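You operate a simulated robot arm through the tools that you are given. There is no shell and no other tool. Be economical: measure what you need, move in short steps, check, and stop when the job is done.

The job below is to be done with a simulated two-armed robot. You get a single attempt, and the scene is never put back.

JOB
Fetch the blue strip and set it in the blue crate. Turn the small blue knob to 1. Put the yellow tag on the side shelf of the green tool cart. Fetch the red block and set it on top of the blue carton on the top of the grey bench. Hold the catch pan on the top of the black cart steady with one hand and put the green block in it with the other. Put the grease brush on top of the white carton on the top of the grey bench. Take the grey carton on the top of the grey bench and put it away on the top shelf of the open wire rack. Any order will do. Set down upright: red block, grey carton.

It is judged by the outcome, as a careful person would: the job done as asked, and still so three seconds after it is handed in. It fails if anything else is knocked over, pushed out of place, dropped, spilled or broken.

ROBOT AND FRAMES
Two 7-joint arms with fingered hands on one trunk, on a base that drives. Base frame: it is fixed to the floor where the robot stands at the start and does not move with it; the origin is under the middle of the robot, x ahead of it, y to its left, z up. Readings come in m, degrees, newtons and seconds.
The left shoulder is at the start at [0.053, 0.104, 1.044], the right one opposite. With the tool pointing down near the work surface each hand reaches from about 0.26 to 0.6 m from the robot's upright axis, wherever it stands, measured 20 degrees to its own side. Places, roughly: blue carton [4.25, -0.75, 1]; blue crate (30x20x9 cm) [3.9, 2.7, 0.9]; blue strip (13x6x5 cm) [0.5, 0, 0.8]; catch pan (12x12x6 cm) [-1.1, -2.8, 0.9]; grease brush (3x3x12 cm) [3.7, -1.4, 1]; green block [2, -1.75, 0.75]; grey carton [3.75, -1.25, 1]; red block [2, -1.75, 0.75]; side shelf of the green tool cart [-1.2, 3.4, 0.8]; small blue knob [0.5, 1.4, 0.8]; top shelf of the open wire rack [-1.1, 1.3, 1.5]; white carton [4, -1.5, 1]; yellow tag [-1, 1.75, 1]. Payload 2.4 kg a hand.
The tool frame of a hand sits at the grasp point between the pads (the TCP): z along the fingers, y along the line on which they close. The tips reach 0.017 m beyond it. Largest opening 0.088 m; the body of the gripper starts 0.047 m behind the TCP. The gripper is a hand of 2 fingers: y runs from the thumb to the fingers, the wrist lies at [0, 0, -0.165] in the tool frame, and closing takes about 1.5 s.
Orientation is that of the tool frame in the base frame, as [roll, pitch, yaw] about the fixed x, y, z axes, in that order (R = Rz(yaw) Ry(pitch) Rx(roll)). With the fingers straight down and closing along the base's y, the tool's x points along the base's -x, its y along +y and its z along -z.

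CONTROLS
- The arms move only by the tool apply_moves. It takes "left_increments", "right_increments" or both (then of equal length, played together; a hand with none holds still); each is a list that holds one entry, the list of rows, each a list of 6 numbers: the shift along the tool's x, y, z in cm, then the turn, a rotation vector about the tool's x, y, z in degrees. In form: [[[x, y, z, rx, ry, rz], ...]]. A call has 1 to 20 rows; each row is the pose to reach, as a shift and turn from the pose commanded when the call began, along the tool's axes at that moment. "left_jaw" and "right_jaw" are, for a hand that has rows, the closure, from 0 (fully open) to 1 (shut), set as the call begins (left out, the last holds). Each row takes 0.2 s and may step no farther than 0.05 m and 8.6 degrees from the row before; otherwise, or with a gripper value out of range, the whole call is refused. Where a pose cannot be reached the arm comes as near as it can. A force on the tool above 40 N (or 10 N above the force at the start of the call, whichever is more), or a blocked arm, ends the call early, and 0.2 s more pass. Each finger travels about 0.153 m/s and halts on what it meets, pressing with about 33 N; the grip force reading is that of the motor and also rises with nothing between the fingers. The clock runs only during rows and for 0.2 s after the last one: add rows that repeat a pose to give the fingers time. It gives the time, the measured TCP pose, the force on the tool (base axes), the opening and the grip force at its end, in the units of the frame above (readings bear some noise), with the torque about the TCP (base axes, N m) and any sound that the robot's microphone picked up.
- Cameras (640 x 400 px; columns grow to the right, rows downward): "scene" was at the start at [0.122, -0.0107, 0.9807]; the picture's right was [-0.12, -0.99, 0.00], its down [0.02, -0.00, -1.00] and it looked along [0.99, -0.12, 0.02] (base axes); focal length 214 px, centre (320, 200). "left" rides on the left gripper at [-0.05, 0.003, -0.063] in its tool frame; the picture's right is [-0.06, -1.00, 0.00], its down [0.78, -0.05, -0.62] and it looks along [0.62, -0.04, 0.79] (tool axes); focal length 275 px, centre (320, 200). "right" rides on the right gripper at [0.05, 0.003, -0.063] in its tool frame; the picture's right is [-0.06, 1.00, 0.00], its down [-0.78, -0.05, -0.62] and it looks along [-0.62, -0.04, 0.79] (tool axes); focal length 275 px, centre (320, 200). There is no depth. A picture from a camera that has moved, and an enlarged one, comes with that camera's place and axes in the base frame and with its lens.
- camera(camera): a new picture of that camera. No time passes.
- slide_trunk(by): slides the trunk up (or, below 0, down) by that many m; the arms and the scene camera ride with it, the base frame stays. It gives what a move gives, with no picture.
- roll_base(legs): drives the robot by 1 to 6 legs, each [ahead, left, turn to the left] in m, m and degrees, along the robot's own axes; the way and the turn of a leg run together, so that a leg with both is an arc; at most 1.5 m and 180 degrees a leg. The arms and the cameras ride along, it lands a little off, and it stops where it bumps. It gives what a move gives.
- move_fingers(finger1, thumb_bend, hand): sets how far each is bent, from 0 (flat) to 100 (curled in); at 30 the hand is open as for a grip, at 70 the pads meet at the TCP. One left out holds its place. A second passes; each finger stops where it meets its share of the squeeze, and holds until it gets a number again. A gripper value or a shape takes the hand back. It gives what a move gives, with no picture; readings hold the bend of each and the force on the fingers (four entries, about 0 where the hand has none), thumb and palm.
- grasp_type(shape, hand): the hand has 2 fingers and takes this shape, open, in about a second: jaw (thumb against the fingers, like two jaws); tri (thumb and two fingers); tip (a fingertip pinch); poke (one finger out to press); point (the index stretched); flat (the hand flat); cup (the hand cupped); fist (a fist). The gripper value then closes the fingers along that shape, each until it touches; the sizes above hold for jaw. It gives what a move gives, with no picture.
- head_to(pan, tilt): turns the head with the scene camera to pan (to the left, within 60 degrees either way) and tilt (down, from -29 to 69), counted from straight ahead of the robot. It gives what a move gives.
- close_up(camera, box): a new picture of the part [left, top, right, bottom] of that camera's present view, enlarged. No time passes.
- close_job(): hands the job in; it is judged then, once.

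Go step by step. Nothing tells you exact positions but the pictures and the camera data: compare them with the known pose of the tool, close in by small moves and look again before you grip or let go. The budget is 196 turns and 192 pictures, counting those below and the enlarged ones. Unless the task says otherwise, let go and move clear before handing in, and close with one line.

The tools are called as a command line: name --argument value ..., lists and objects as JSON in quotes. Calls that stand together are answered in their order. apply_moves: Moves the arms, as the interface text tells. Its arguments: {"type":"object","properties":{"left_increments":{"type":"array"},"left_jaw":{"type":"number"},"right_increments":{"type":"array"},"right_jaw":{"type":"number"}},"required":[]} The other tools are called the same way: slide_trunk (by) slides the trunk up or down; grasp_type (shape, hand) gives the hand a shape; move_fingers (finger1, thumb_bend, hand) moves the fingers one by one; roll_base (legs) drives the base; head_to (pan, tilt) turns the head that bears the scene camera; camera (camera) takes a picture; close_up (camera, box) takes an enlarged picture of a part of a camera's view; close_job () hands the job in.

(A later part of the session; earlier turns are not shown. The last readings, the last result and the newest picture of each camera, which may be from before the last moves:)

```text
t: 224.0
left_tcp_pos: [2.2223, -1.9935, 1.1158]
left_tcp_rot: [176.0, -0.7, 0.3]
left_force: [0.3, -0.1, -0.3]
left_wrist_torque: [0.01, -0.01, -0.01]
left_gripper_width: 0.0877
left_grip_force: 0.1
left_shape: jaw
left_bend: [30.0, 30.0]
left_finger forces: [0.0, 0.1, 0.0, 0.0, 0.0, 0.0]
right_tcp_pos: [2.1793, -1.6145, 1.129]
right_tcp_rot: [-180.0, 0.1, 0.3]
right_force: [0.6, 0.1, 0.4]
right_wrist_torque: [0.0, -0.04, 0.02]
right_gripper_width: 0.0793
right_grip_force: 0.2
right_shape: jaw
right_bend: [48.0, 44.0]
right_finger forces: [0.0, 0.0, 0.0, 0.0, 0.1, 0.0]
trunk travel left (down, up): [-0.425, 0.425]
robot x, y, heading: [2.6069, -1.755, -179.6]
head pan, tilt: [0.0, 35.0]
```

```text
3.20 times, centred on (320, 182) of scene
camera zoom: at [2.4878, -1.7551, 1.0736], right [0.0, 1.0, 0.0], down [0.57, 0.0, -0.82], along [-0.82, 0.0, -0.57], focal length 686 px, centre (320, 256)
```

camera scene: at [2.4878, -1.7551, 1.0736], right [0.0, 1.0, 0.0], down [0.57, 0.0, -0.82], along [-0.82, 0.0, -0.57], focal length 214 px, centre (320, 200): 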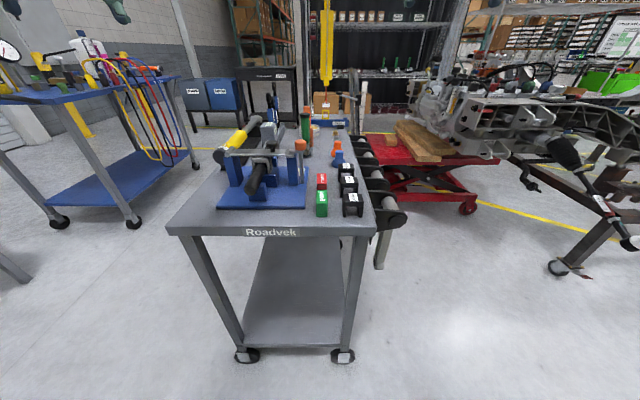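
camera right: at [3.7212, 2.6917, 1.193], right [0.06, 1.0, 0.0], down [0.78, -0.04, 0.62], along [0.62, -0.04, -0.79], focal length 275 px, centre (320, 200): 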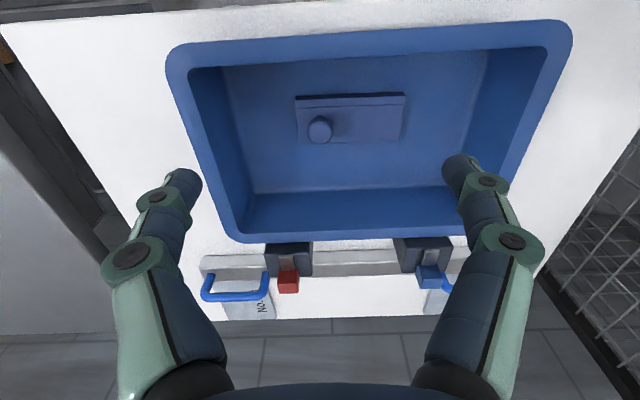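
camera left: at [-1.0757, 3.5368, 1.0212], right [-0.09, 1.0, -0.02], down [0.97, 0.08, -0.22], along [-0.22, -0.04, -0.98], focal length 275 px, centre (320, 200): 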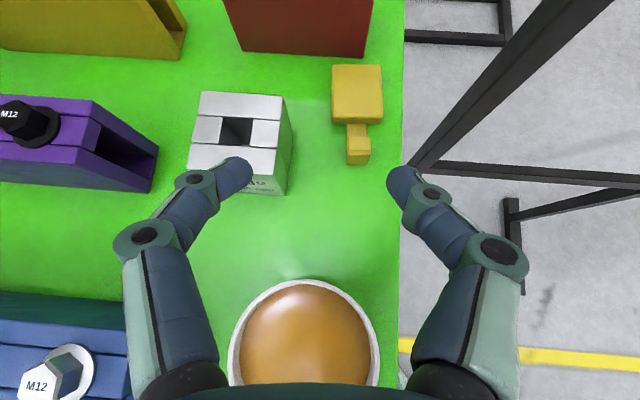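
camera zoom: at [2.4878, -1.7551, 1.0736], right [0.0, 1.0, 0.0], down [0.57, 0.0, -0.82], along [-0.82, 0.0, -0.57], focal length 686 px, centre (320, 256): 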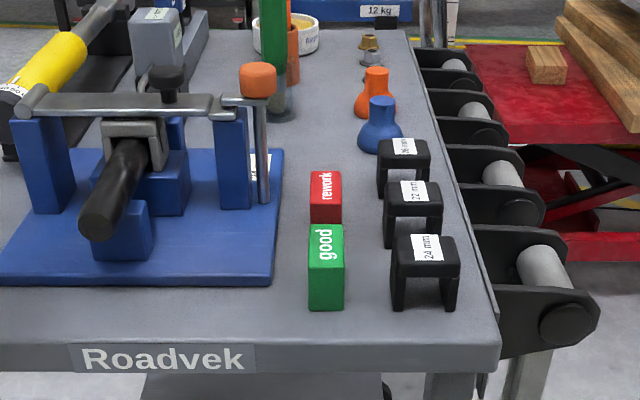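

Clear view: green "good" block centred about (2.066, -1.75) and red "rework" block about (1.943, -1.75), both on the cart top at z≈0.75. I'll grip each along x, since the neighbours crowd their sides. I move in and lower the trunk.

roll_base --legs '[[0.15, 0, 0]]'

slide_trunk --by -0.15

apply_moves --left_increments '[[[0, 0, 0, 4, 0, 0], [0, 0, 0, 4, 0, 0]]]'

close_up --camera "scene" --box '[220, 120, 420, 245]'

```text
t: 225.4
left_tcp_pos: [2.0723, -1.9961, 1.1152]
left_tcp_rot: [176.0, -0.7, 0.4]
left_force: [-0.1, 0.8, -0.3]
left_wrist_torque: [-0.01, -0.04, -0.01]
left_gripper_width: 0.088
left_grip_force: 0.0
left_shape: jaw
left_bend: [30.0, 30.0]
left_finger forces: [0.0, 0.0, 0.0, 0.1, 0.0, 0.1]
right_tcp_pos: [2.0301, -1.6156, 1.129]
right_tcp_rot: [-179.9, 0.0, 0.3]
right_force: [-0.7, 0.6, -1.1]
right_wrist_torque: [0.0, 0.0, 0.0]
right_gripper_width: 0.0791
right_grip_force: 0.0
right_shape: jaw
right_bend: [48.0, 44.0]
right_finger forces: [0.1, 0.0, 0.0, 0.1, 0.0, 0.1]
trunk travel left (down, up): [-0.425, 0.425]
robot x, y, heading: [2.455, -1.7567, -179.8]
head pan, tilt: [0.0, 35.0]
```

```text
t: 227.1
left_tcp_pos: [2.0734, -1.9947, 0.9647]
left_tcp_rot: [176.2, -0.5, 0.4]
left_force: [-0.1, 0.2, -0.6]
left_wrist_torque: [0.01, 0.02, -0.03]
left_gripper_width: 0.0881
left_grip_force: 0.0
left_shape: jaw
left_bend: [30.0, 30.0]
left_finger forces: [0.0, 0.1, 0.0, 0.0, 0.0, 0.0]
right_tcp_pos: [2.0307, -1.6165, 0.981]
right_tcp_rot: [180.0, 0.1, 0.3]
right_force: [-0.6, 0.6, -0.1]
right_wrist_torque: [0.0, 0.02, 0.0]
right_gripper_width: 0.0792
right_grip_force: 0.1
right_shape: jaw
right_bend: [48.0, 44.0]
right_finger forces: [0.1, 0.0, 0.0, 0.1, 0.1, 0.2]
trunk travel left (down, up): [-0.275, 0.575]
robot x, y, heading: [2.4546, -1.7556, -179.7]
head pan, tilt: [0.0, 35.0]
```

```text
t: 227.7
left_tcp_pos: [2.0738, -1.9964, 0.9672]
left_tcp_rot: [-179.9, -0.7, 0.5]
left_force: [-0.5, -0.1, -0.7]
left_wrist_torque: [0.02, 0.03, 0.01]
left_gripper_width: 0.0877
left_grip_force: 0.0
left_shape: jaw
left_bend: [30.0, 30.0]
left_finger forces: [0.1, 0.1, 0.1, 0.1, 0.0, 0.0]
right_tcp_pos: [2.0314, -1.6173, 0.9802]
right_tcp_rot: [-179.9, 0.1, 0.3]
right_force: [0.9, -0.3, 0.0]
right_wrist_torque: [0.0, 0.03, 0.0]
right_gripper_width: 0.0794
right_grip_force: 0.1
right_shape: jaw
right_bend: [48.0, 44.0]
right_finger forces: [0.1, 0.1, 0.0, 0.1, 0.0, 0.0]
trunk travel left (down, up): [-0.275, 0.575]
robot x, y, heading: [2.4606, -1.754, -179.6]
head pan, tilt: [0.0, 35.0]
```

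```text
3.20 times, centred on (320, 182) of scene
camera zoom: at [2.3344, -1.756, 0.9229], right [-0.01, 1.0, 0.0], down [0.57, 0.0, -0.82], along [-0.82, 0.0, -0.57], focal length 686 px, centre (320, 256)
```

zoom: 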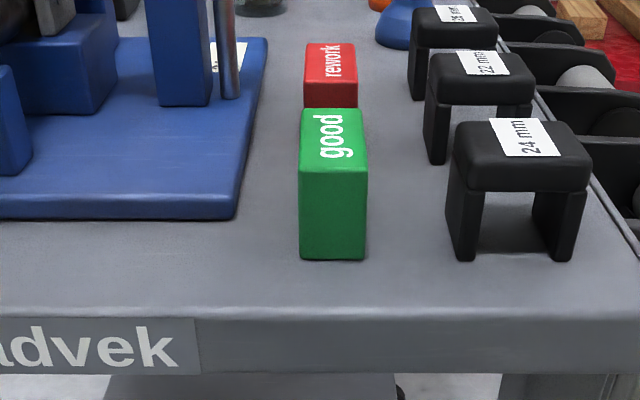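

Triangulated: cart top z≈0.77; green centre (2.09, -1.75), red centre (2.003, -1.75), tops at 0.809. The left hand will take green with a plain side grip; I bring it above first.

apply_moves --left_increments '[[[0, -4.5, 0, 0, 0, 0], [0, -9, 0, 0, 0, 0], [0.5, -13.5, 0, 0, 0, 0], [1, -18, 0, 0, 0, 0], [1.6, -22, 2, 0, 0, 0], [1.6, -24.6, 5, 0, 0, 0], [1.6, -24.6, 9, 0, 0, 0], [1.6, -24.6, 9, 0, 0, 0]]]' --left_jaw 0.5

camera --camera "left"

camera --camera "scene"

```text
t: 229.5
left_tcp_pos: [2.0889, -1.7496, 0.8757]
left_tcp_rot: [-179.9, -0.7, 0.4]
left_force: [0.1, -0.6, -0.8]
left_wrist_torque: [0.03, 0.0, 0.01]
left_gripper_width: 0.0442
left_grip_force: 0.1
left_shape: jaw
left_bend: [72.0, 70.0]
left_finger forces: [0.0, 0.1, 0.0, 0.0, 0.1, 0.0]
right_tcp_pos: [2.0302, -1.616, 0.9798]
right_tcp_rot: [180.0, 0.1, 0.3]
right_force: [-0.4, 0.6, 0.2]
right_wrist_torque: [-0.02, 0.0, -0.02]
right_gripper_width: 0.0792
right_grip_force: 0.1
right_shape: jaw
right_bend: [48.0, 44.0]
right_finger forces: [0.1, 0.0, 0.0, 0.0, 0.0, 0.0]
trunk travel left (down, up): [-0.275, 0.575]
robot x, y, heading: [2.4586, -1.7587, -179.9]
head pan, tilt: [0.0, 35.0]
```

```text
90 pictures are left
camera left: at [2.0392, -1.7533, 0.9397], right [-0.07, 1.0, 0.0], down [0.78, 0.05, 0.63], along [0.63, 0.04, -0.78], focal length 275 px, centre (320, 200)
```

left: 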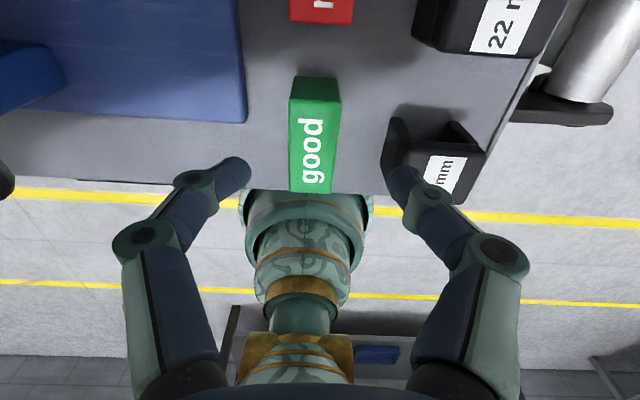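

```text
89 pictures are left
camera scene: at [2.3343, -1.7559, 0.9229], right [-0.01, 1.0, 0.0], down [0.57, 0.0, -0.82], along [-0.82, 0.0, -0.57], focal length 214 px, centre (320, 200)
```

scene: 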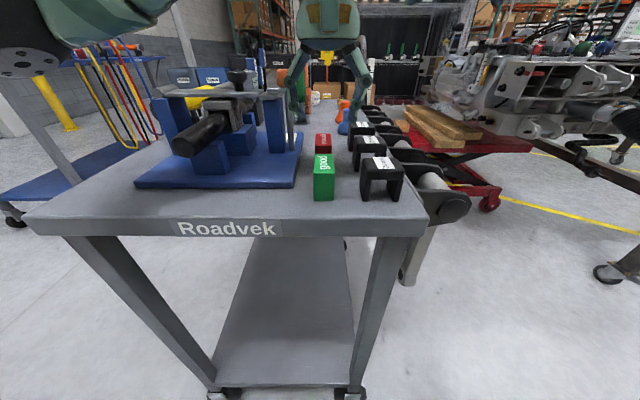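

Re-triangulated with the wrist camera: green centre (2.107, -1.751), top z 0.817, cart top ≈0.78. I correct and descend with a narrower opening.

apply_moves --left_increments '[[[1, 0.1, 1, 0, 0, 0], [1.8, 0.2, 3, 0, 0, 0], [1.8, 0.2, 5.5, 0, 0, 0], [1.8, 0.2, 7.3, 0, 0, 0], [1.8, 0.2, 7.3, 0, 0, 0]]]' --left_jaw 0.6

camera --camera "left"

close_up --camera "scene" --box '[260, 120, 420, 220]'

```text
t: 230.7
left_tcp_pos: [2.1093, -1.7524, 0.8044]
left_tcp_rot: [180.0, -0.7, 0.4]
left_force: [0.2, 0.8, 0.2]
left_wrist_torque: [0.02, -0.01, -0.02]
left_gripper_width: 0.0355
left_grip_force: 0.1
left_shape: jaw
left_bend: [73.0, 70.0]
left_finger forces: [0.0, 0.0, 0.0, 0.0, 0.0, 0.0]
right_tcp_pos: [2.032, -1.6165, 0.9804]
right_tcp_rot: [180.0, 0.1, 0.3]
right_force: [0.4, 0.8, 0.5]
right_wrist_torque: [0.01, -0.01, 0.0]
right_gripper_width: 0.0792
right_grip_force: 0.1
right_shape: jaw
right_bend: [48.0, 44.0]
right_finger forces: [0.1, 0.0, 0.1, 0.0, 0.0, 0.0]
trunk travel left (down, up): [-0.275, 0.575]
robot x, y, heading: [2.4625, -1.7542, -179.6]
head pan, tilt: [0.0, 35.0]
```

```text
88 pictures are left
camera left: at [2.0588, -1.7553, 0.868], right [-0.07, 1.0, 0.0], down [0.78, 0.05, 0.63], along [0.63, 0.04, -0.78], focal length 275 px, centre (320, 200)
```

left: 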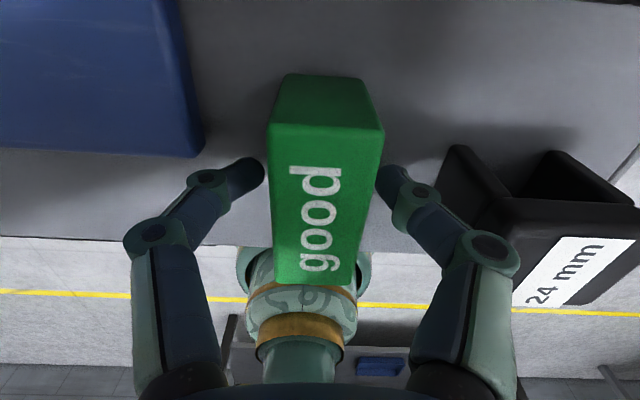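

```text
4.00 times, centred on (340, 170) of scene
camera zoom: at [2.3343, -1.7559, 0.9229], right [-0.01, 1.0, 0.0], down [0.57, 0.0, -0.82], along [-0.82, 0.0, -0.57], focal length 858 px, centre (240, 320)
```

zoom: 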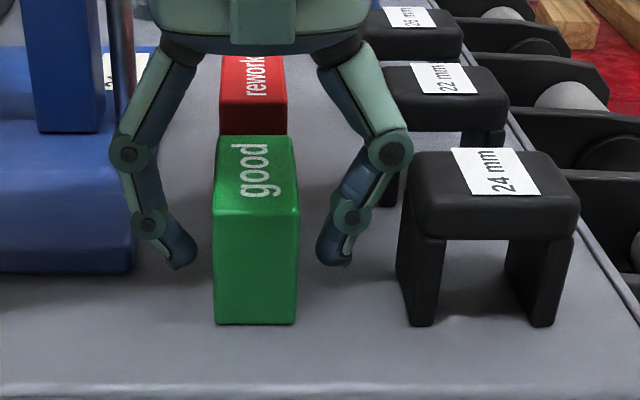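

Good placement. Close and lift.

apply_moves --left_increments '[[[0, 0, 0, 0, 0, 0], [0, 0, 0, 0, 0, 0], [0, 0, 0, 0, 0, 0], [0, 0, 0, 0, 0, 0], [0, 0, 0, 0, 0, 0]]]' --left_jaw 1

apply_moves --left_increments '[[[0, 0, -3, 0, 0, 0], [0, 0, -7, 0, 0, 0], [0, 0, -11, 0, 0, 0], [0, 0, -15, 0, 0, 0], [1, 4, -18, 0, 0, 0], [2, 8, -20, 0, 0, 0], [2, 12, -22, 0, 0, 0], [2, 16, -24, 0, 0, 0], [2, 20, -26, 0, 0, 0], [2, 24, -28, 0, 0, 0], [2, 26, -28, 0, 0, 0]]]'

camera --camera "left"

close_up --camera "scene" --box '[220, 100, 420, 225]'

```text
t: 231.9
left_tcp_pos: [2.1077, -1.752, 0.8033]
left_tcp_rot: [-180.0, -0.7, 0.4]
left_force: [-0.1, 0.0, 0.2]
left_wrist_torque: [0.01, 0.01, 0.05]
left_gripper_width: 0.02
left_grip_force: 32.5
left_shape: jaw
left_bend: [75.0, 71.0]
left_finger forces: [27.8, 0.0, 0.0, 0.0, 27.8, 0.0]
right_tcp_pos: [2.0312, -1.6163, 0.9795]
right_tcp_rot: [-180.0, 0.1, 0.2]
right_force: [-0.4, 0.9, 0.2]
right_wrist_torque: [0.0, -0.01, 0.03]
right_gripper_width: 0.0792
right_grip_force: 0.0
right_shape: jaw
right_bend: [48.0, 44.0]
right_finger forces: [0.0, 0.1, 0.1, 0.1, 0.1, 0.0]
trunk travel left (down, up): [-0.275, 0.575]
robot x, y, heading: [2.4572, -1.7555, -179.7]
head pan, tilt: [0.0, 35.0]
```

```text
refused: row 5 steps farther than a row can; nothing moved
```

```text
86 pictures are left
camera left: at [2.0587, -1.7553, 0.8683], right [-0.07, 1.0, 0.0], down [0.78, 0.05, 0.63], along [0.63, 0.04, -0.78], focal length 275 px, centre (320, 200)
```

left: 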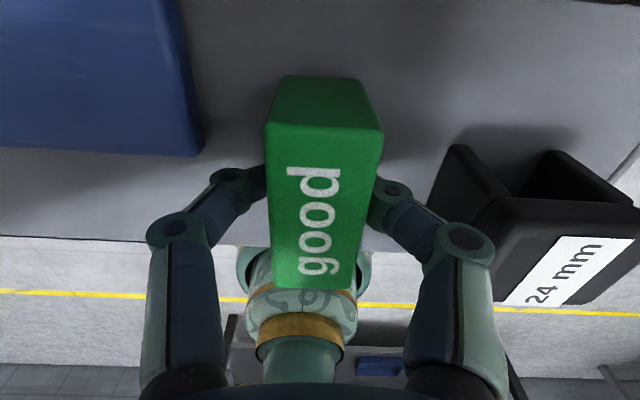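

```text
3.20 times, centred on (320, 162) of scene
camera zoom: at [2.3343, -1.7559, 0.9229], right [-0.01, 1.0, 0.0], down [0.57, 0.0, -0.82], along [-0.82, 0.0, -0.57], focal length 686 px, centre (320, 320)
```

zoom: 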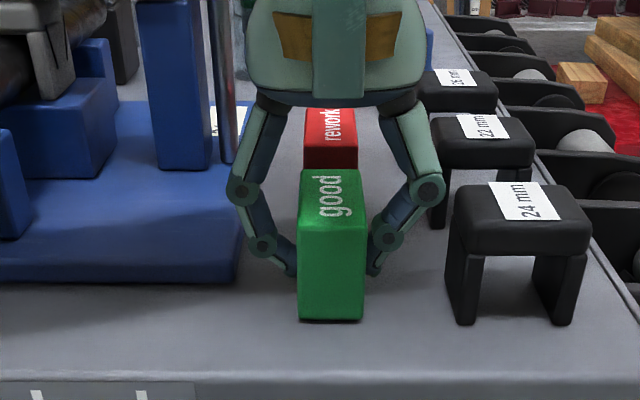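

Green is gripped. I lift with smaller steps and move it aside to the left.

apply_moves --left_increments '[[[0, 0, -3, 0, 0, 0], [0, 0, -7, 0, 0, 0], [0, 0, -11, 0, 0, 0], [0, 0, -15, 0, 0, 0], [1, 3, -18, 0, 0, 0], [2, 6, -20, 0, 0, 0], [2, 10, -22, 0, 0, 0], [2, 14, -24, 0, 0, 0], [2, 18, -26, 0, 0, 0], [2, 22, -28, 0, 0, 0], [2, 26, -28, 0, 0, 0], [2, 26, -28, 0, 0, 0]]]'

camera --camera "left"

close_up --camera "scene" --box '[220, 100, 420, 225]'

```text
t: 234.5
left_tcp_pos: [2.1259, -2.0123, 1.0836]
left_tcp_rot: [-179.9, -0.7, 0.4]
left_force: [0.0, 0.0, -0.6]
left_wrist_torque: [-0.01, 0.01, -0.01]
left_gripper_width: 0.02
left_grip_force: 32.5
left_shape: jaw
left_bend: [75.0, 71.0]
left_finger forces: [27.7, 0.0, 0.1, 0.0, 27.7, 0.1]
left hand out of reach, approached as far as the arm can: row 3, 4, 5
right_tcp_pos: [2.0303, -1.6174, 0.9799]
right_tcp_rot: [-179.9, 0.1, 0.3]
right_force: [0.4, 0.4, 0.7]
right_wrist_torque: [0.01, 0.01, -0.04]
right_gripper_width: 0.0792
right_grip_force: 0.0
right_shape: jaw
right_bend: [48.0, 44.0]
right_finger forces: [0.0, 0.1, 0.0, 0.0, 0.0, 0.1]
trunk travel left (down, up): [-0.275, 0.575]
robot x, y, heading: [2.4593, -1.7554, -179.6]
head pan, tilt: [0.0, 35.0]
```

```text
84 pictures are left
camera left: at [2.0761, -2.0169, 1.1469], right [-0.07, 1.0, 0.0], down [0.78, 0.05, 0.63], along [0.63, 0.04, -0.78], focal length 275 px, centre (320, 200)
```

left: 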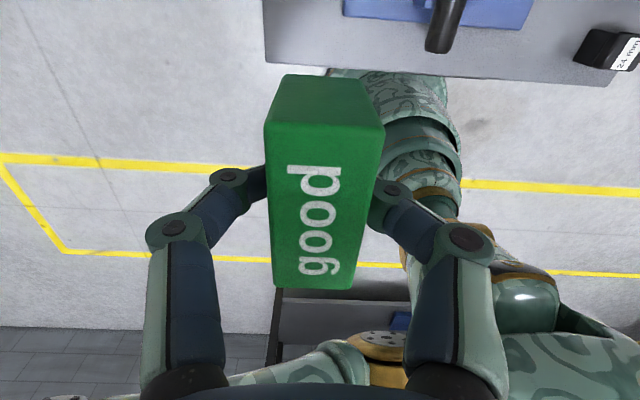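

```text
3.20 times, centred on (320, 162) of scene
camera zoom: at [2.3344, -1.7561, 0.9229], right [-0.01, 1.0, 0.0], down [0.57, 0.0, -0.82], along [-0.82, 0.0, -0.57], focal length 686 px, centre (320, 320)
```

zoom: 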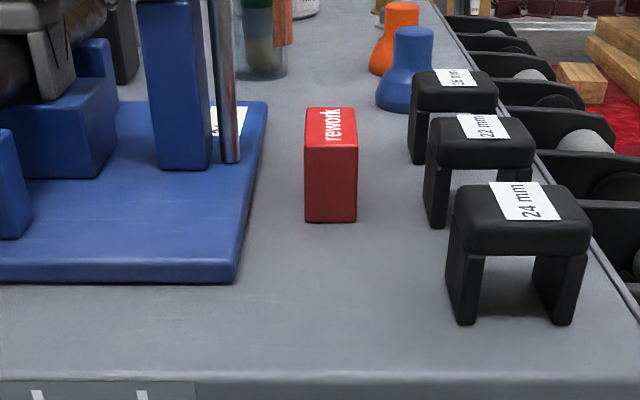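

Green is held securely. For the red block I use the right hand, gripping near its front end to stay clear of the bar and knob on the left. I bring it above first.

apply_moves --right_increments '[[[0, 4, 0, 0, 0, 0], [1, 8, 0, 0, 0, 0], [1.5, 12, 0, 0, 0, 0], [1.5, 13.2, 4, 0, 0, 0], [1.5, 13.2, 8, 0, 0, 0], [1.5, 13.2, 8, 0, 0, 0]]]' --right_jaw 0.65

camera --camera "right"

close_up --camera "scene" --box '[220, 80, 420, 205]'

```text
t: 235.9
left_tcp_pos: [2.1262, -2.0125, 1.0827]
left_tcp_rot: [-180.0, -0.8, 0.5]
left_force: [1.4, 0.3, -0.1]
left_wrist_torque: [0.0, 0.03, -0.02]
left_gripper_width: 0.0202
left_grip_force: 32.8
left_shape: jaw
left_bend: [75.0, 71.0]
left_finger forces: [27.7, 0.0, 0.0, 0.0, 27.7, 0.0]
right_tcp_pos: [2.0469, -1.7461, 0.8983]
right_tcp_rot: [-179.9, 0.1, 0.4]
right_force: [-0.2, 0.1, -0.3]
right_wrist_torque: [0.01, -0.06, -0.04]
right_gripper_width: 0.0313
right_grip_force: 0.0
right_shape: jaw
right_bend: [73.0, 70.0]
right_finger forces: [0.0, 0.1, 0.1, 0.1, 0.0, 0.1]
trunk travel left (down, up): [-0.275, 0.575]
robot x, y, heading: [2.4581, -1.756, -179.8]
head pan, tilt: [0.0, 35.0]
```

```text
82 pictures are left
camera right: at [2.0957, -1.75, 0.9618], right [-0.06, -1.0, 0.0], down [-0.78, 0.04, 0.62], along [-0.62, 0.04, -0.78], focal length 275 px, centre (320, 200)
```

right: 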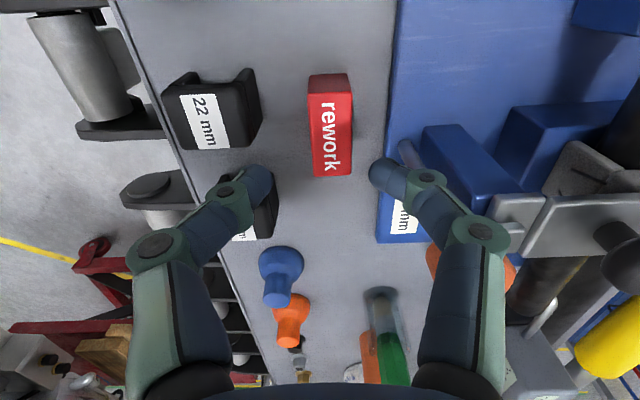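

```text
3.20 times, centred on (320, 142) of scene
camera zoom: at [2.3343, -1.756, 0.9229], right [-0.01, 1.0, 0.0], down [0.57, 0.0, -0.82], along [-0.82, 0.0, -0.57], focal length 686 px, centre (320, 384)
```

zoom: 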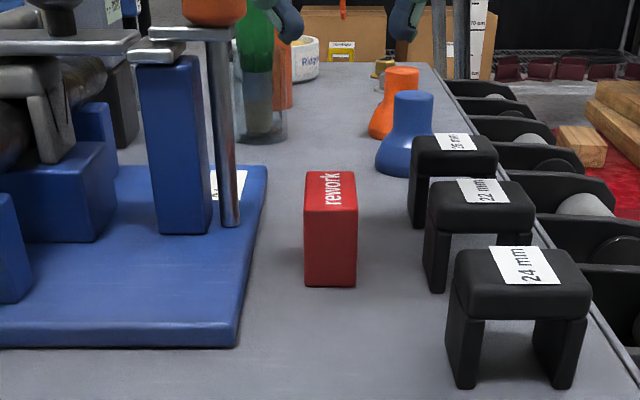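

Aligned; red lies at x 1.997–2.051, y≈-1.752, and the orange knob is clear of the hand. I descend.

apply_moves --right_increments '[[[0, 0.4, 3, 0, 0, 0], [-0.2, 0.4, 6, 0, 0, 0], [-0.2, 0.4, 8.6, 0, 0, 0], [-0.2, 0.4, 8.6, 0, 0, 0]]]'

camera --camera "right"

close_up --camera "scene" --box '[220, 80, 420, 205]'

```text
t: 236.9
left_tcp_pos: [2.1252, -2.0133, 1.083]
left_tcp_rot: [-180.0, -0.8, 0.4]
left_force: [0.1, 0.4, -1.5]
left_wrist_torque: [0.0, -0.01, 0.04]
left_gripper_width: 0.0201
left_grip_force: 33.6
left_shape: jaw
left_bend: [75.0, 71.0]
left_finger forces: [27.7, 0.0, 0.0, 0.1, 27.6, 0.0]
right_tcp_pos: [2.043, -1.7511, 0.8132]
right_tcp_rot: [-179.8, 0.0, 0.3]
right_force: [0.7, 1.1, -0.1]
right_wrist_torque: [0.03, 0.02, 0.0]
right_gripper_width: 0.0308
right_grip_force: 0.1
right_shape: jaw
right_bend: [73.0, 70.0]
right_finger forces: [0.1, 0.0, 0.0, 0.1, 0.0, 0.0]
trunk travel left (down, up): [-0.275, 0.575]
robot x, y, heading: [2.4607, -1.757, -179.7]
head pan, tilt: [0.0, 35.0]
```

```text
80 pictures are left
camera right: at [2.0924, -1.7546, 0.8768], right [-0.06, -1.0, 0.0], down [-0.78, 0.04, 0.62], along [-0.62, 0.04, -0.78], focal length 275 px, centre (320, 200)
```

right: 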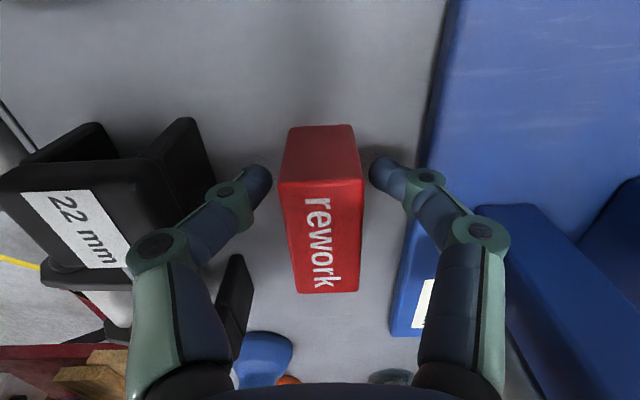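

```text
3.20 times, centred on (320, 142) of scene
camera zoom: at [2.3343, -1.756, 0.9229], right [-0.01, 1.0, 0.0], down [0.57, 0.0, -0.82], along [-0.82, 0.0, -0.57], focal length 686 px, centre (320, 384)
```

zoom: 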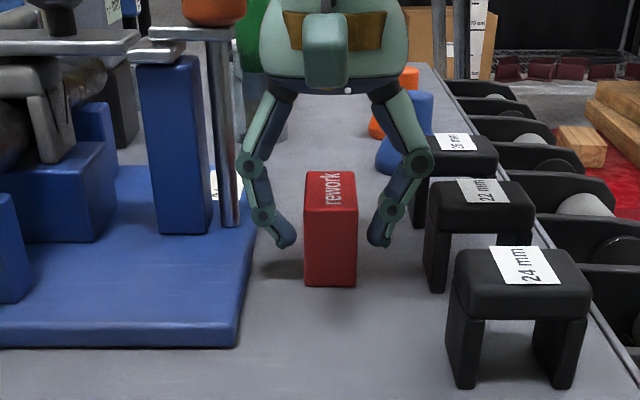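

Fingers straddle the red block cleanly. Close, then lift.

apply_moves --right_increments '[[[0, 0, 0, 0, 0, 0], [0, 0, 0, 0, 0, 0], [0, 0, 0, 0, 0, 0], [0, 0, 0, 0, 0, 0], [0, 0, 0, 0, 0, 0]]]' --right_jaw 1

apply_moves --right_increments '[[[0, 0, -2.5, 0, 0, 0], [0, 0, -6, 0, 0, 0], [0, 0, -10, 0, 0, 0], [0, 0, -14, 0, 0, 0], [2, -3, -17, 0, 0, 0], [4, -6, -19, 0, 0, 0], [6, -9, -21, 0, 0, 0], [7, -12, -23, 0, 0, 0], [7, -15, -25, 0, 0, 0], [7, -15, -25, 0, 0, 0]]]'

camera --camera "right"

camera --camera "scene"

```text
t: 238.1
left_tcp_pos: [2.1267, -2.0122, 1.0838]
left_tcp_rot: [180.0, -0.8, 0.4]
left_force: [0.1, 0.3, -0.4]
left_wrist_torque: [0.01, 0.0, -0.01]
left_gripper_width: 0.0202
left_grip_force: 33.3
left_shape: jaw
left_bend: [75.0, 71.0]
left_finger forces: [27.7, 0.0, 0.0, 0.0, 27.8, 0.1]
right_tcp_pos: [2.0431, -1.7522, 0.8139]
right_tcp_rot: [-180.0, 0.1, 0.3]
right_force: [-0.2, -0.2, 0.4]
right_wrist_torque: [0.02, -0.02, -0.01]
right_gripper_width: 0.0198
right_grip_force: 32.6
right_shape: jaw
right_bend: [75.0, 71.0]
right_finger forces: [27.7, 0.0, 0.1, 0.1, 27.7, 0.0]
trunk travel left (down, up): [-0.275, 0.575]
robot x, y, heading: [2.4595, -1.7542, -179.5]
head pan, tilt: [0.0, 35.0]
```

```text
t: 240.3
left_tcp_pos: [2.1256, -2.0123, 1.0847]
left_tcp_rot: [180.0, -0.7, 0.5]
left_force: [0.0, -0.8, -0.1]
left_wrist_torque: [0.0, 0.02, 0.01]
left_gripper_width: 0.0204
left_grip_force: 33.3
left_shape: jaw
left_bend: [75.0, 71.0]
left_finger forces: [27.7, 0.0, 0.1, 0.0, 27.7, 0.0]
right_tcp_pos: [2.1136, -1.6025, 1.0652]
right_tcp_rot: [-180.0, 0.1, 0.3]
right_force: [-1.0, -0.1, 0.5]
right_wrist_torque: [0.0, 0.05, -0.02]
right_gripper_width: 0.0201
right_grip_force: 33.3
right_shape: jaw
right_bend: [75.0, 71.0]
right_finger forces: [27.9, 0.0, 0.1, 0.0, 27.9, 0.2]
trunk travel left (down, up): [-0.275, 0.575]
robot x, y, heading: [2.4603, -1.7518, -179.5]
head pan, tilt: [0.0, 35.0]
```

```text
78 pictures are left
camera right: at [2.1632, -1.6039, 1.1275], right [-0.06, -1.0, 0.0], down [-0.78, 0.04, 0.62], along [-0.62, 0.04, -0.78], focal length 275 px, centre (320, 200)
```

right: 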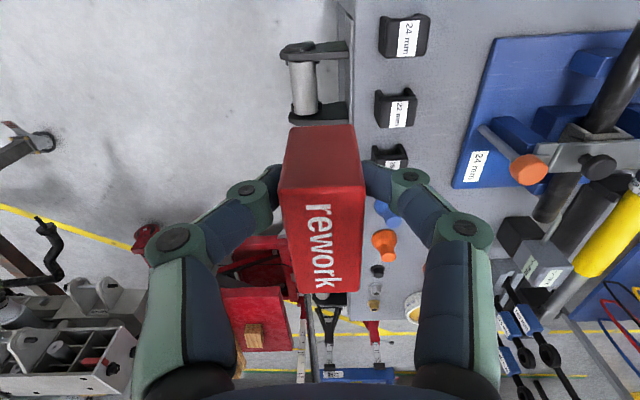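

```text
77 pictures are left
camera scene: at [2.3344, -1.7559, 0.9229], right [-0.01, 1.0, 0.0], down [0.57, 0.0, -0.82], along [-0.82, 0.0, -0.57], focal length 214 px, centre (320, 200)
```

scene: 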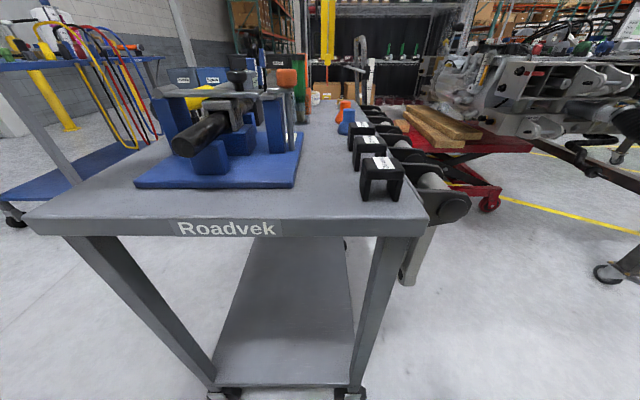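

Both blocks are held level. Now to the grey bench: back away, turn around, and raise the trunk for a good view.

roll_base --legs '[[-0.5, 0, 0], [0, 0, 180], [0, 0.5, 0]]'

slide_trunk --by 0.35

head_to --pan 0 --tilt 22

camera --camera "scene"

```text
t: 253.0
left_tcp_pos: [3.3024, -1.0068, 1.0824]
left_tcp_rot: [180.0, -0.7, 179.2]
left_force: [1.2, 1.2, -0.9]
left_wrist_torque: [-0.01, -0.02, 0.01]
left_gripper_width: 0.0201
left_grip_force: 33.3
left_shape: jaw
left_bend: [75.0, 71.0]
left_finger forces: [27.7, 0.0, 0.0, 0.0, 27.8, 0.0]
right_tcp_pos: [3.3059, -1.4187, 1.0657]
right_tcp_rot: [-179.9, 0.2, 179.0]
right_force: [-0.9, -0.3, -0.5]
right_wrist_torque: [-0.01, 0.03, -0.02]
right_gripper_width: 0.0201
right_grip_force: 33.7
right_shape: jaw
right_bend: [75.0, 71.0]
right_finger forces: [27.7, 0.0, 0.1, 0.0, 27.7, 0.0]
trunk travel left (down, up): [-0.275, 0.575]
robot x, y, heading: [2.9659, -1.2584, -1.3]
head pan, tilt: [0.0, 35.0]
```

```text
t: 256.4
left_tcp_pos: [3.3038, -1.0093, 1.4327]
left_tcp_rot: [179.9, -0.8, 179.1]
left_force: [0.4, -0.4, -0.7]
left_wrist_torque: [0.0, 0.01, 0.02]
left_gripper_width: 0.0204
left_grip_force: 33.1
left_shape: jaw
left_bend: [75.0, 71.0]
left_finger forces: [27.7, 0.1, 0.1, 0.0, 27.7, 0.0]
right_tcp_pos: [3.3062, -1.4191, 1.4139]
right_tcp_rot: [-179.9, 0.1, 179.0]
right_force: [0.1, 0.1, -0.6]
right_wrist_torque: [0.01, -0.01, 0.01]
right_gripper_width: 0.0199
right_grip_force: 33.0
right_shape: jaw
right_bend: [75.0, 71.0]
right_finger forces: [27.8, 0.1, 0.0, 0.0, 27.7, 0.1]
trunk travel left (down, up): [-0.625, 0.225]
robot x, y, heading: [2.9674, -1.2584, -1.0]
head pan, tilt: [0.0, 35.0]
```

```text
t: 257.2
left_tcp_pos: [3.3027, -1.0087, 1.4334]
left_tcp_rot: [-180.0, -0.7, 179.2]
left_force: [0.2, 0.3, -0.1]
left_wrist_torque: [-0.03, 0.04, 0.0]
left_gripper_width: 0.0203
left_grip_force: 32.8
left_shape: jaw
left_bend: [75.0, 71.0]
left_finger forces: [27.7, 0.0, 0.1, 0.1, 27.7, 0.0]
right_tcp_pos: [3.3062, -1.4196, 1.4154]
right_tcp_rot: [-179.9, 0.1, 179.0]
right_force: [-0.8, -0.3, -1.3]
right_wrist_torque: [0.03, 0.0, 0.0]
right_gripper_width: 0.0198
right_grip_force: 32.9
right_shape: jaw
right_bend: [75.0, 71.0]
right_finger forces: [27.8, 0.0, 0.1, 0.1, 27.6, 0.1]
trunk travel left (down, up): [-0.625, 0.225]
robot x, y, heading: [2.9629, -1.258, -0.9]
head pan, tilt: [0.0, 22.0]
```

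```text
76 pictures are left
camera scene: at [3.0836, -1.2606, 1.2951], right [-0.02, -1.0, 0.0], down [-0.38, 0.01, -0.93], along [0.93, -0.02, -0.38], focal length 214 px, centre (320, 200)
```

scene: 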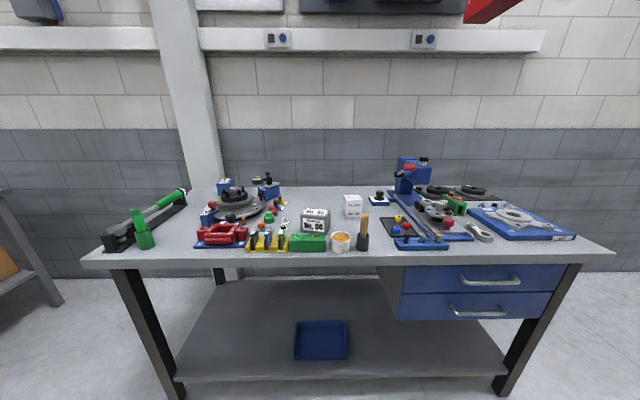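

I see the grey carton, white carton, brush and a blue box near the back. I zoom in for detail.

close_up --camera "scene" --box '[270, 170, 430, 270]'

close_up --camera "scene" --box '[170, 165, 330, 265]'

```text
4.00 times, centred on (350, 220) of scene
camera zoom: at [3.0836, -1.2606, 1.2951], right [-0.02, -1.0, 0.0], down [-0.38, 0.01, -0.93], along [0.93, -0.02, -0.38], focal length 858 px, centre (200, 120)
```

zoom: 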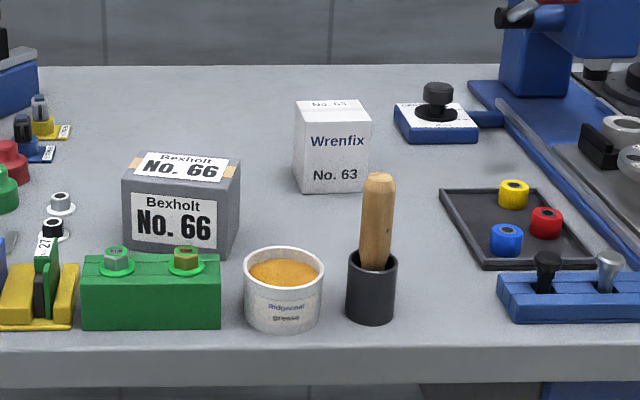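

```text
4.00 times, centred on (250, 215) of scene
camera zoom: at [3.0836, -1.2606, 1.2951], right [-0.02, -1.0, 0.0], down [-0.38, 0.01, -0.93], along [0.93, -0.02, -0.38], focal length 858 px, centre (600, 140)
```

zoom: 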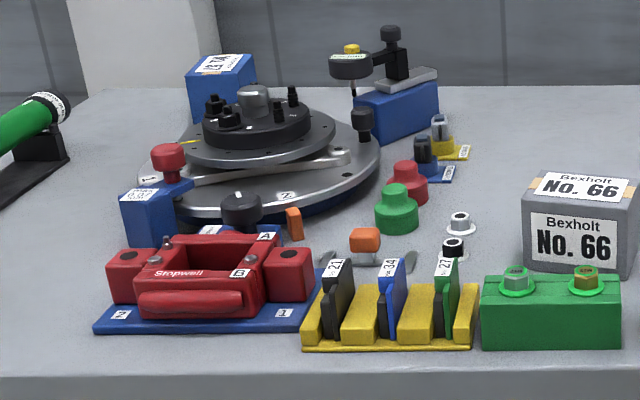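

The blue carton sits at the back left corner, so I can reach it best from the bench's left end. I drive round to that end facing -y.

roll_base --legs '[[0, 1.2, 0], [0, 0, -89], [0, 1.2, 0]]'

head_to --pan 0 --tilt 35

camera --camera "scene"

```text
t: 273.0
left_tcp_pos: [4.4843, -0.4619, 1.4085]
left_tcp_rot: [-177.9, -1.2, 94.1]
left_force: [-0.6, -0.4, -0.7]
left_wrist_torque: [0.0, 0.02, 0.05]
left_gripper_width: 0.0213
left_grip_force: 32.8
left_shape: jaw
left_bend: [76.0, 71.0]
left_finger forces: [27.5, 0.0, 0.0, 0.0, 27.5, 0.0]
right_tcp_pos: [4.0368, -0.4506, 1.4155]
right_tcp_rot: [-178.4, 0.6, 77.4]
right_force: [0.4, 0.2, 0.4]
right_wrist_torque: [0.01, -0.03, -0.01]
right_gripper_width: 0.0204
right_grip_force: 32.9
right_shape: jaw
right_bend: [75.0, 71.0]
right_finger forces: [27.6, 0.0, 0.1, 0.0, 27.6, 0.1]
trunk travel left (down, up): [-0.625, 0.225]
robot x, y, heading: [4.1805, -0.1233, -95.7]
head pan, tilt: [0.0, 22.0]
stopped in leg 3: the robot was blocked; the commanded pose is now the measured one
```

```text
t: 273.7
left_tcp_pos: [4.4861, -0.4641, 1.4059]
left_tcp_rot: [-178.1, -1.4, 94.6]
left_force: [-0.2, 0.2, 0.0]
left_wrist_torque: [-0.01, 0.02, 0.0]
left_gripper_width: 0.0215
left_grip_force: 32.4
left_shape: jaw
left_bend: [76.0, 71.0]
left_finger forces: [27.5, 0.0, 0.0, 0.0, 27.5, 0.1]
right_tcp_pos: [4.03, -0.4501, 1.4181]
right_tcp_rot: [-178.6, 0.6, 75.6]
right_force: [0.6, -0.4, -1.2]
right_wrist_torque: [-0.02, 0.0, 0.0]
right_gripper_width: 0.0205
right_grip_force: 33.5
right_shape: jaw
right_bend: [75.0, 71.0]
right_finger forces: [27.6, 0.0, 0.0, 0.0, 27.5, 0.0]
trunk travel left (down, up): [-0.625, 0.225]
robot x, y, heading: [4.1814, -0.1226, -96.1]
head pan, tilt: [0.0, 35.0]
```

```text
73 pictures are left
camera scene: at [4.0899, -0.2247, 1.2794], right [-0.99, 0.11, -0.06], down [0.12, 0.56, -0.82], along [-0.05, -0.82, -0.57], focal length 214 px, centre (320, 200)
```

scene: 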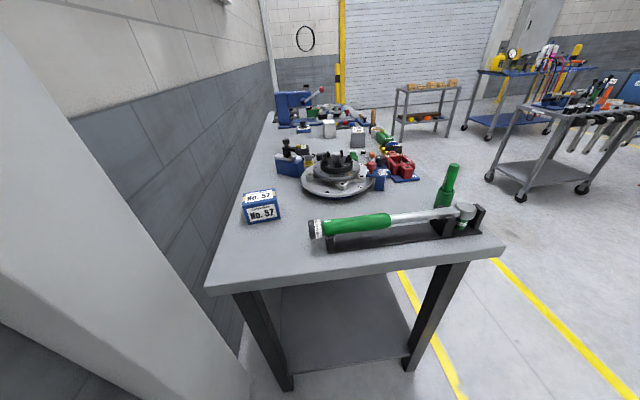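

I touched the wall column with the left side; I move back right 15 cm and straighten the heading.

roll_base --legs '[[0, -0.15, 0], [0, 0, 5.5]]'

camera --camera "scene"

camera --camera "right"

```text
t: 274.4
left_tcp_pos: [4.5301, -0.5022, 1.3462]
left_tcp_rot: [177.5, -4.2, 96.5]
left_force: [-34.0, 11.9, 7.8]
left_wrist_torque: [-0.19, -0.85, 0.43]
left_gripper_width: 0.0189
left_grip_force: 32.8
left_shape: jaw
left_bend: [72.0, 72.0]
left_finger forces: [63.4, 0.0, 0.0, 0.1, 31.1, 0.1]
right_tcp_pos: [4.0511, -0.4877, 1.413]
right_tcp_rot: [-176.1, 2.4, 62.3]
right_force: [-0.8, 0.0, -0.7]
right_wrist_torque: [0.01, -0.04, 0.01]
right_gripper_width: 0.0205
right_grip_force: 32.4
right_shape: jaw
right_bend: [75.0, 71.0]
right_finger forces: [27.7, 0.0, 0.0, 0.0, 27.6, 0.1]
trunk travel left (down, up): [-0.625, 0.225]
robot x, y, heading: [4.1745, -0.1385, -99.8]
head pan, tilt: [0.0, 35.0]
stopped in leg 1: the robot was blocked; the commanded pose is now the measured one
```

```text
72 pictures are left
camera scene: at [4.0525, -0.2368, 1.2795], right [-0.98, 0.17, -0.08], down [0.16, 0.56, -0.82], along [-0.09, -0.81, -0.57], focal length 214 px, centre (320, 200)
```

scene: 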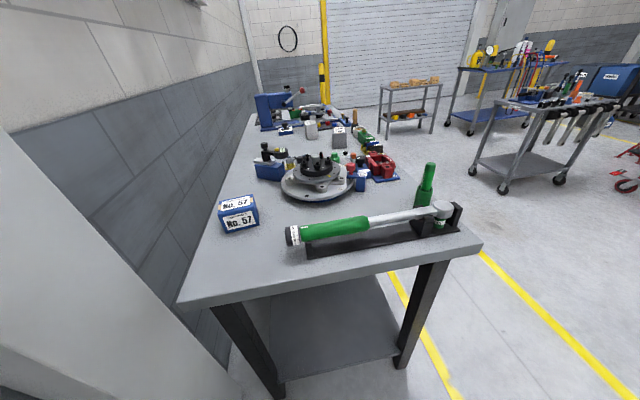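

```text
71 pictures are left
camera right: at [4.081, -0.4439, 1.4736], right [0.85, -0.52, -0.07], down [-0.36, -0.67, 0.65], along [-0.38, -0.53, -0.75], focal length 275 px, centre (320, 200)
```

right: 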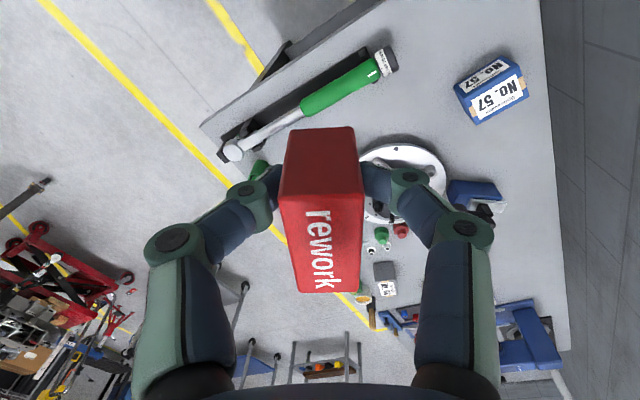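

The left hand is pressing on the column at its side. I look with its camera before freeing it.

camera --camera "left"

apply_moves --left_increments '[[[0, -1, 0, 0, 0, 0], [0, -3, 0, 0, 0, 0], [0, -6, 0, 0, 0, 0], [0, -9, 0, 0, 0, 0], [0, -9, 0, 0, 0, 0]]]'

camera --camera "left"

```text
70 pictures are left
camera left: at [4.5378, -0.5558, 1.4078], right [-0.98, -0.17, -0.05], down [-0.16, 0.72, 0.67], along [-0.08, 0.67, -0.74], focal length 275 px, centre (320, 200)
```

left: 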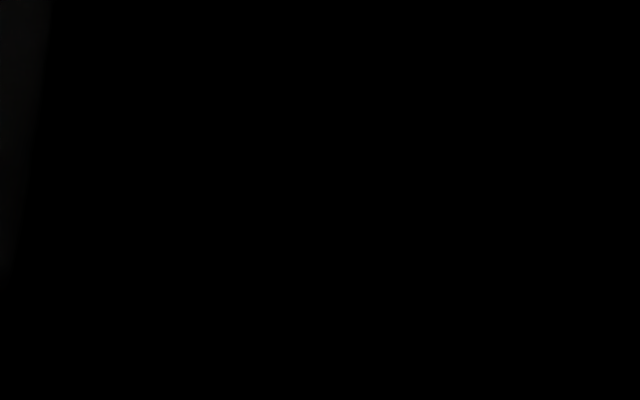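

```text
t: 274.8
left_tcp_pos: [4.5333, -0.5825, 1.3049]
left_tcp_rot: [177.3, -5.3, 87.2]
left_force: [-15.1, 1.2, 0.5]
left_wrist_torque: [-0.06, -0.57, -0.13]
left_gripper_width: 0.0213
left_grip_force: 32.9
left_shape: jaw
left_bend: [72.0, 73.0]
left_finger forces: [34.4, 0.1, 0.0, 0.0, 25.3, 0.0]
right_tcp_pos: [4.0794, -0.5176, 1.4055]
right_tcp_rot: [-172.4, 4.9, 56.2]
right_force: [-0.1, 0.7, -0.9]
right_wrist_torque: [0.0, 0.01, 0.01]
right_gripper_width: 0.0207
right_grip_force: 32.8
right_shape: jaw
right_bend: [75.0, 71.0]
right_finger forces: [27.6, 0.1, 0.0, 0.0, 27.6, 0.1]
trunk travel left (down, up): [-0.625, 0.225]
robot x, y, heading: [4.1663, -0.1675, -104.7]
head pan, tilt: [0.0, 35.0]
stopped in row 1 (left hand): the arm was blocked; the commanded pose is now the measured one
```

```text
69 pictures are left
camera left: at [4.5312, -0.6382, 1.3633], right [-1.0, -0.01, -0.05], down [-0.04, 0.73, 0.69], along [0.03, 0.69, -0.73], focal length 275 px, centre (320, 200)
```

left: 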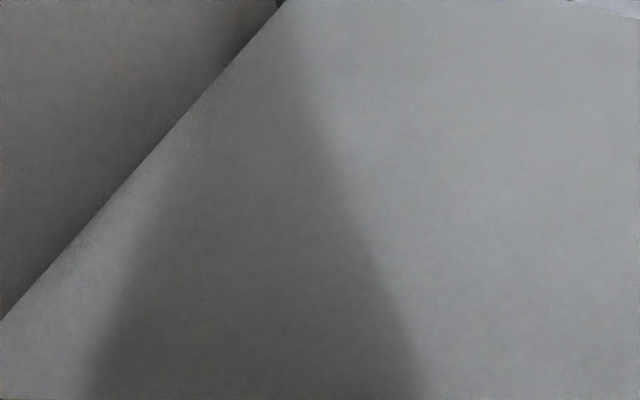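

The hand slipped past the column's far edge and is wedged beside the wall. I ease it away from the wall toward -x in small steps.

apply_moves --left_increments '[[[0, -0.7, 0, 0, 0, 0], [0, -1.5, 0, 0, 0, 0], [0, -2.5, 0, 0, 0, 0], [0, -4, 0, 0, 0, 0], [0, -6, 0, 0, 0, 0], [0, -8, 0, 0, 0, 0]]]'

camera --camera "scene"

```text
t: 275.1
left_tcp_pos: [4.5255, -0.6883, 1.272]
left_tcp_rot: [-179.1, -6.4, 79.5]
left_force: [0.9, 0.6, -0.2]
left_wrist_torque: [0.0, 0.02, 0.04]
left_gripper_width: 0.0221
left_grip_force: 32.8
left_shape: jaw
left_bend: [75.0, 74.0]
left_finger forces: [24.3, 0.1, 0.1, 0.0, 24.2, 0.0]
right_tcp_pos: [4.0984, -0.5698, 1.3933]
right_tcp_rot: [-169.6, 5.4, 49.5]
right_force: [-0.2, 0.2, -0.5]
right_wrist_torque: [-0.04, -0.03, 0.0]
right_gripper_width: 0.0206
right_grip_force: 32.5
right_shape: jaw
right_bend: [75.0, 71.0]
right_finger forces: [27.6, 0.0, 0.0, 0.1, 27.6, 0.0]
trunk travel left (down, up): [-0.625, 0.225]
robot x, y, heading: [4.1487, -0.2034, -112.5]
head pan, tilt: [0.0, 35.0]
stopped in row 1 (left hand): the arm was blocked; the commanded pose is now the measured one
```

```text
68 pictures are left
camera scene: at [4.0899, -0.3057, 1.2739], right [-0.93, 0.38, -0.01], down [0.23, 0.53, -0.82], along [-0.3, -0.76, -0.58], focal length 214 px, centre (320, 200)
```

scene: 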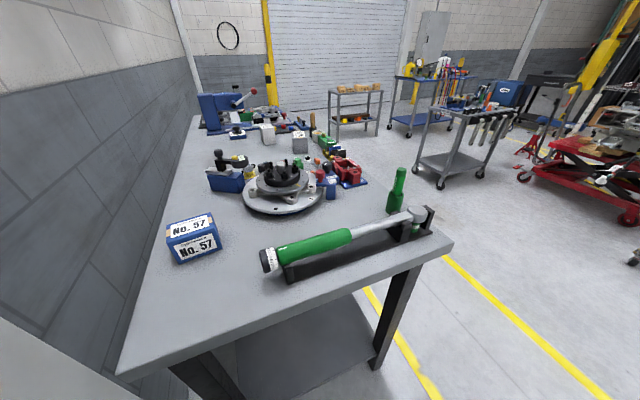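

The robot has been eased clear of the hand contact, but something on the left side still touches. I drive away to the right.

roll_base --legs '[[0, -0.2, 0]]'

camera --camera "scene"

```text
t: 275.9
left_tcp_pos: [4.5189, -0.6875, 1.2784]
left_tcp_rot: [-179.4, -6.3, 79.2]
left_force: [0.6, -0.7, -0.3]
left_wrist_torque: [-0.01, 0.01, 0.02]
left_gripper_width: 0.022
left_grip_force: 32.7
left_shape: jaw
left_bend: [75.0, 74.0]
left_finger forces: [24.3, 0.1, 0.0, 0.0, 24.3, 0.1]
right_tcp_pos: [4.0893, -0.5626, 1.3964]
right_tcp_rot: [-170.0, 5.0, 48.8]
right_force: [1.5, 0.0, -0.4]
right_wrist_torque: [0.02, 0.01, -0.01]
right_gripper_width: 0.0205
right_grip_force: 32.9
right_shape: jaw
right_bend: [75.0, 71.0]
right_finger forces: [27.6, 0.1, 0.0, 0.0, 27.5, 0.0]
trunk travel left (down, up): [-0.625, 0.225]
robot x, y, heading: [4.1541, -0.1936, -112.8]
head pan, tilt: [0.0, 35.0]
stopped in leg 1: the robot was blocked; the commanded pose is now the measured one
```

```text
67 pictures are left
camera scene: at [4.1002, -0.3024, 1.2738], right [-0.92, 0.39, -0.01], down [0.23, 0.53, -0.82], along [-0.31, -0.75, -0.58], focal length 214 px, centre (320, 200)
```

scene: 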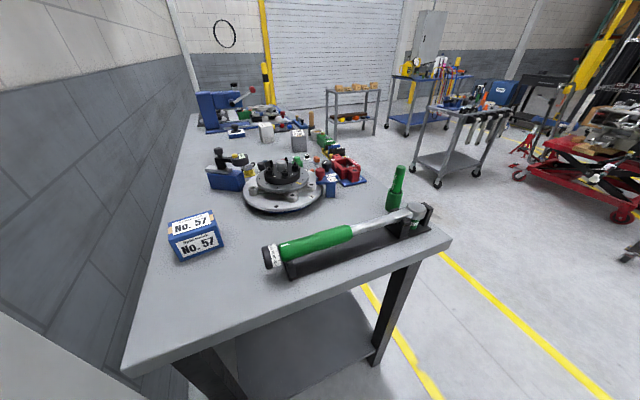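

The arm lies against the column's corner; it must swing clockwise, away from it (toward -x and -y).

apply_moves --left_increments '[[[-1, -0.8, 0, 0, 0, 0], [-2.2, -2, 0, 0, 0, 0], [-3.6, -3.5, 0, 0, 0, 0], [-5, -5, 0, 0, 0, 0], [-6.5, -7, 0, 0, 0, 0], [-7, -10, 0, 0, 0, 0], [-7, -13, 0, 0, 0, 0]]]'

camera --camera "left"

```text
t: 277.5
left_tcp_pos: [4.3903, -0.7268, 1.2733]
left_tcp_rot: [-178.9, -5.9, 79.8]
left_force: [-0.5, 0.3, -0.4]
left_wrist_torque: [0.0, 0.0, -0.01]
left_gripper_width: 0.022
left_grip_force: 32.7
left_shape: jaw
left_bend: [75.0, 74.0]
left_finger forces: [24.3, 0.0, 0.0, 0.0, 24.3, 0.0]
right_tcp_pos: [4.0996, -0.5599, 1.3976]
right_tcp_rot: [-169.6, 5.3, 48.8]
right_force: [0.3, 0.3, -0.6]
right_wrist_torque: [-0.02, -0.03, 0.01]
right_gripper_width: 0.0206
right_grip_force: 33.2
right_shape: jaw
right_bend: [75.0, 71.0]
right_finger forces: [27.6, 0.0, 0.1, 0.1, 27.5, 0.0]
trunk travel left (down, up): [-0.625, 0.225]
robot x, y, heading: [4.1539, -0.1918, -112.8]
head pan, tilt: [0.0, 35.0]
```

```text
66 pictures are left
camera left: at [4.385, -0.7842, 1.3317], right [-0.99, 0.11, 0.01], down [0.09, 0.71, 0.7], along [0.07, 0.7, -0.72], focal length 275 px, centre (320, 200)
```

left: 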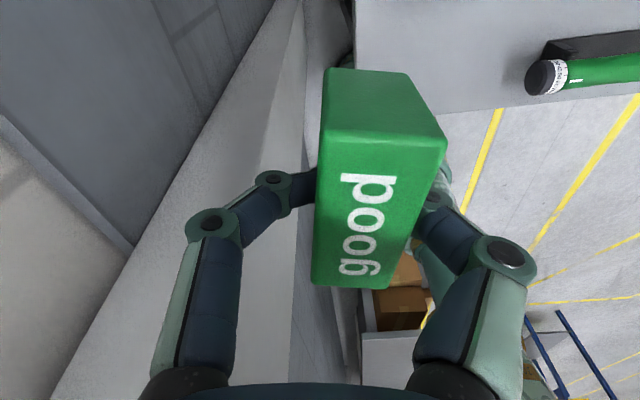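

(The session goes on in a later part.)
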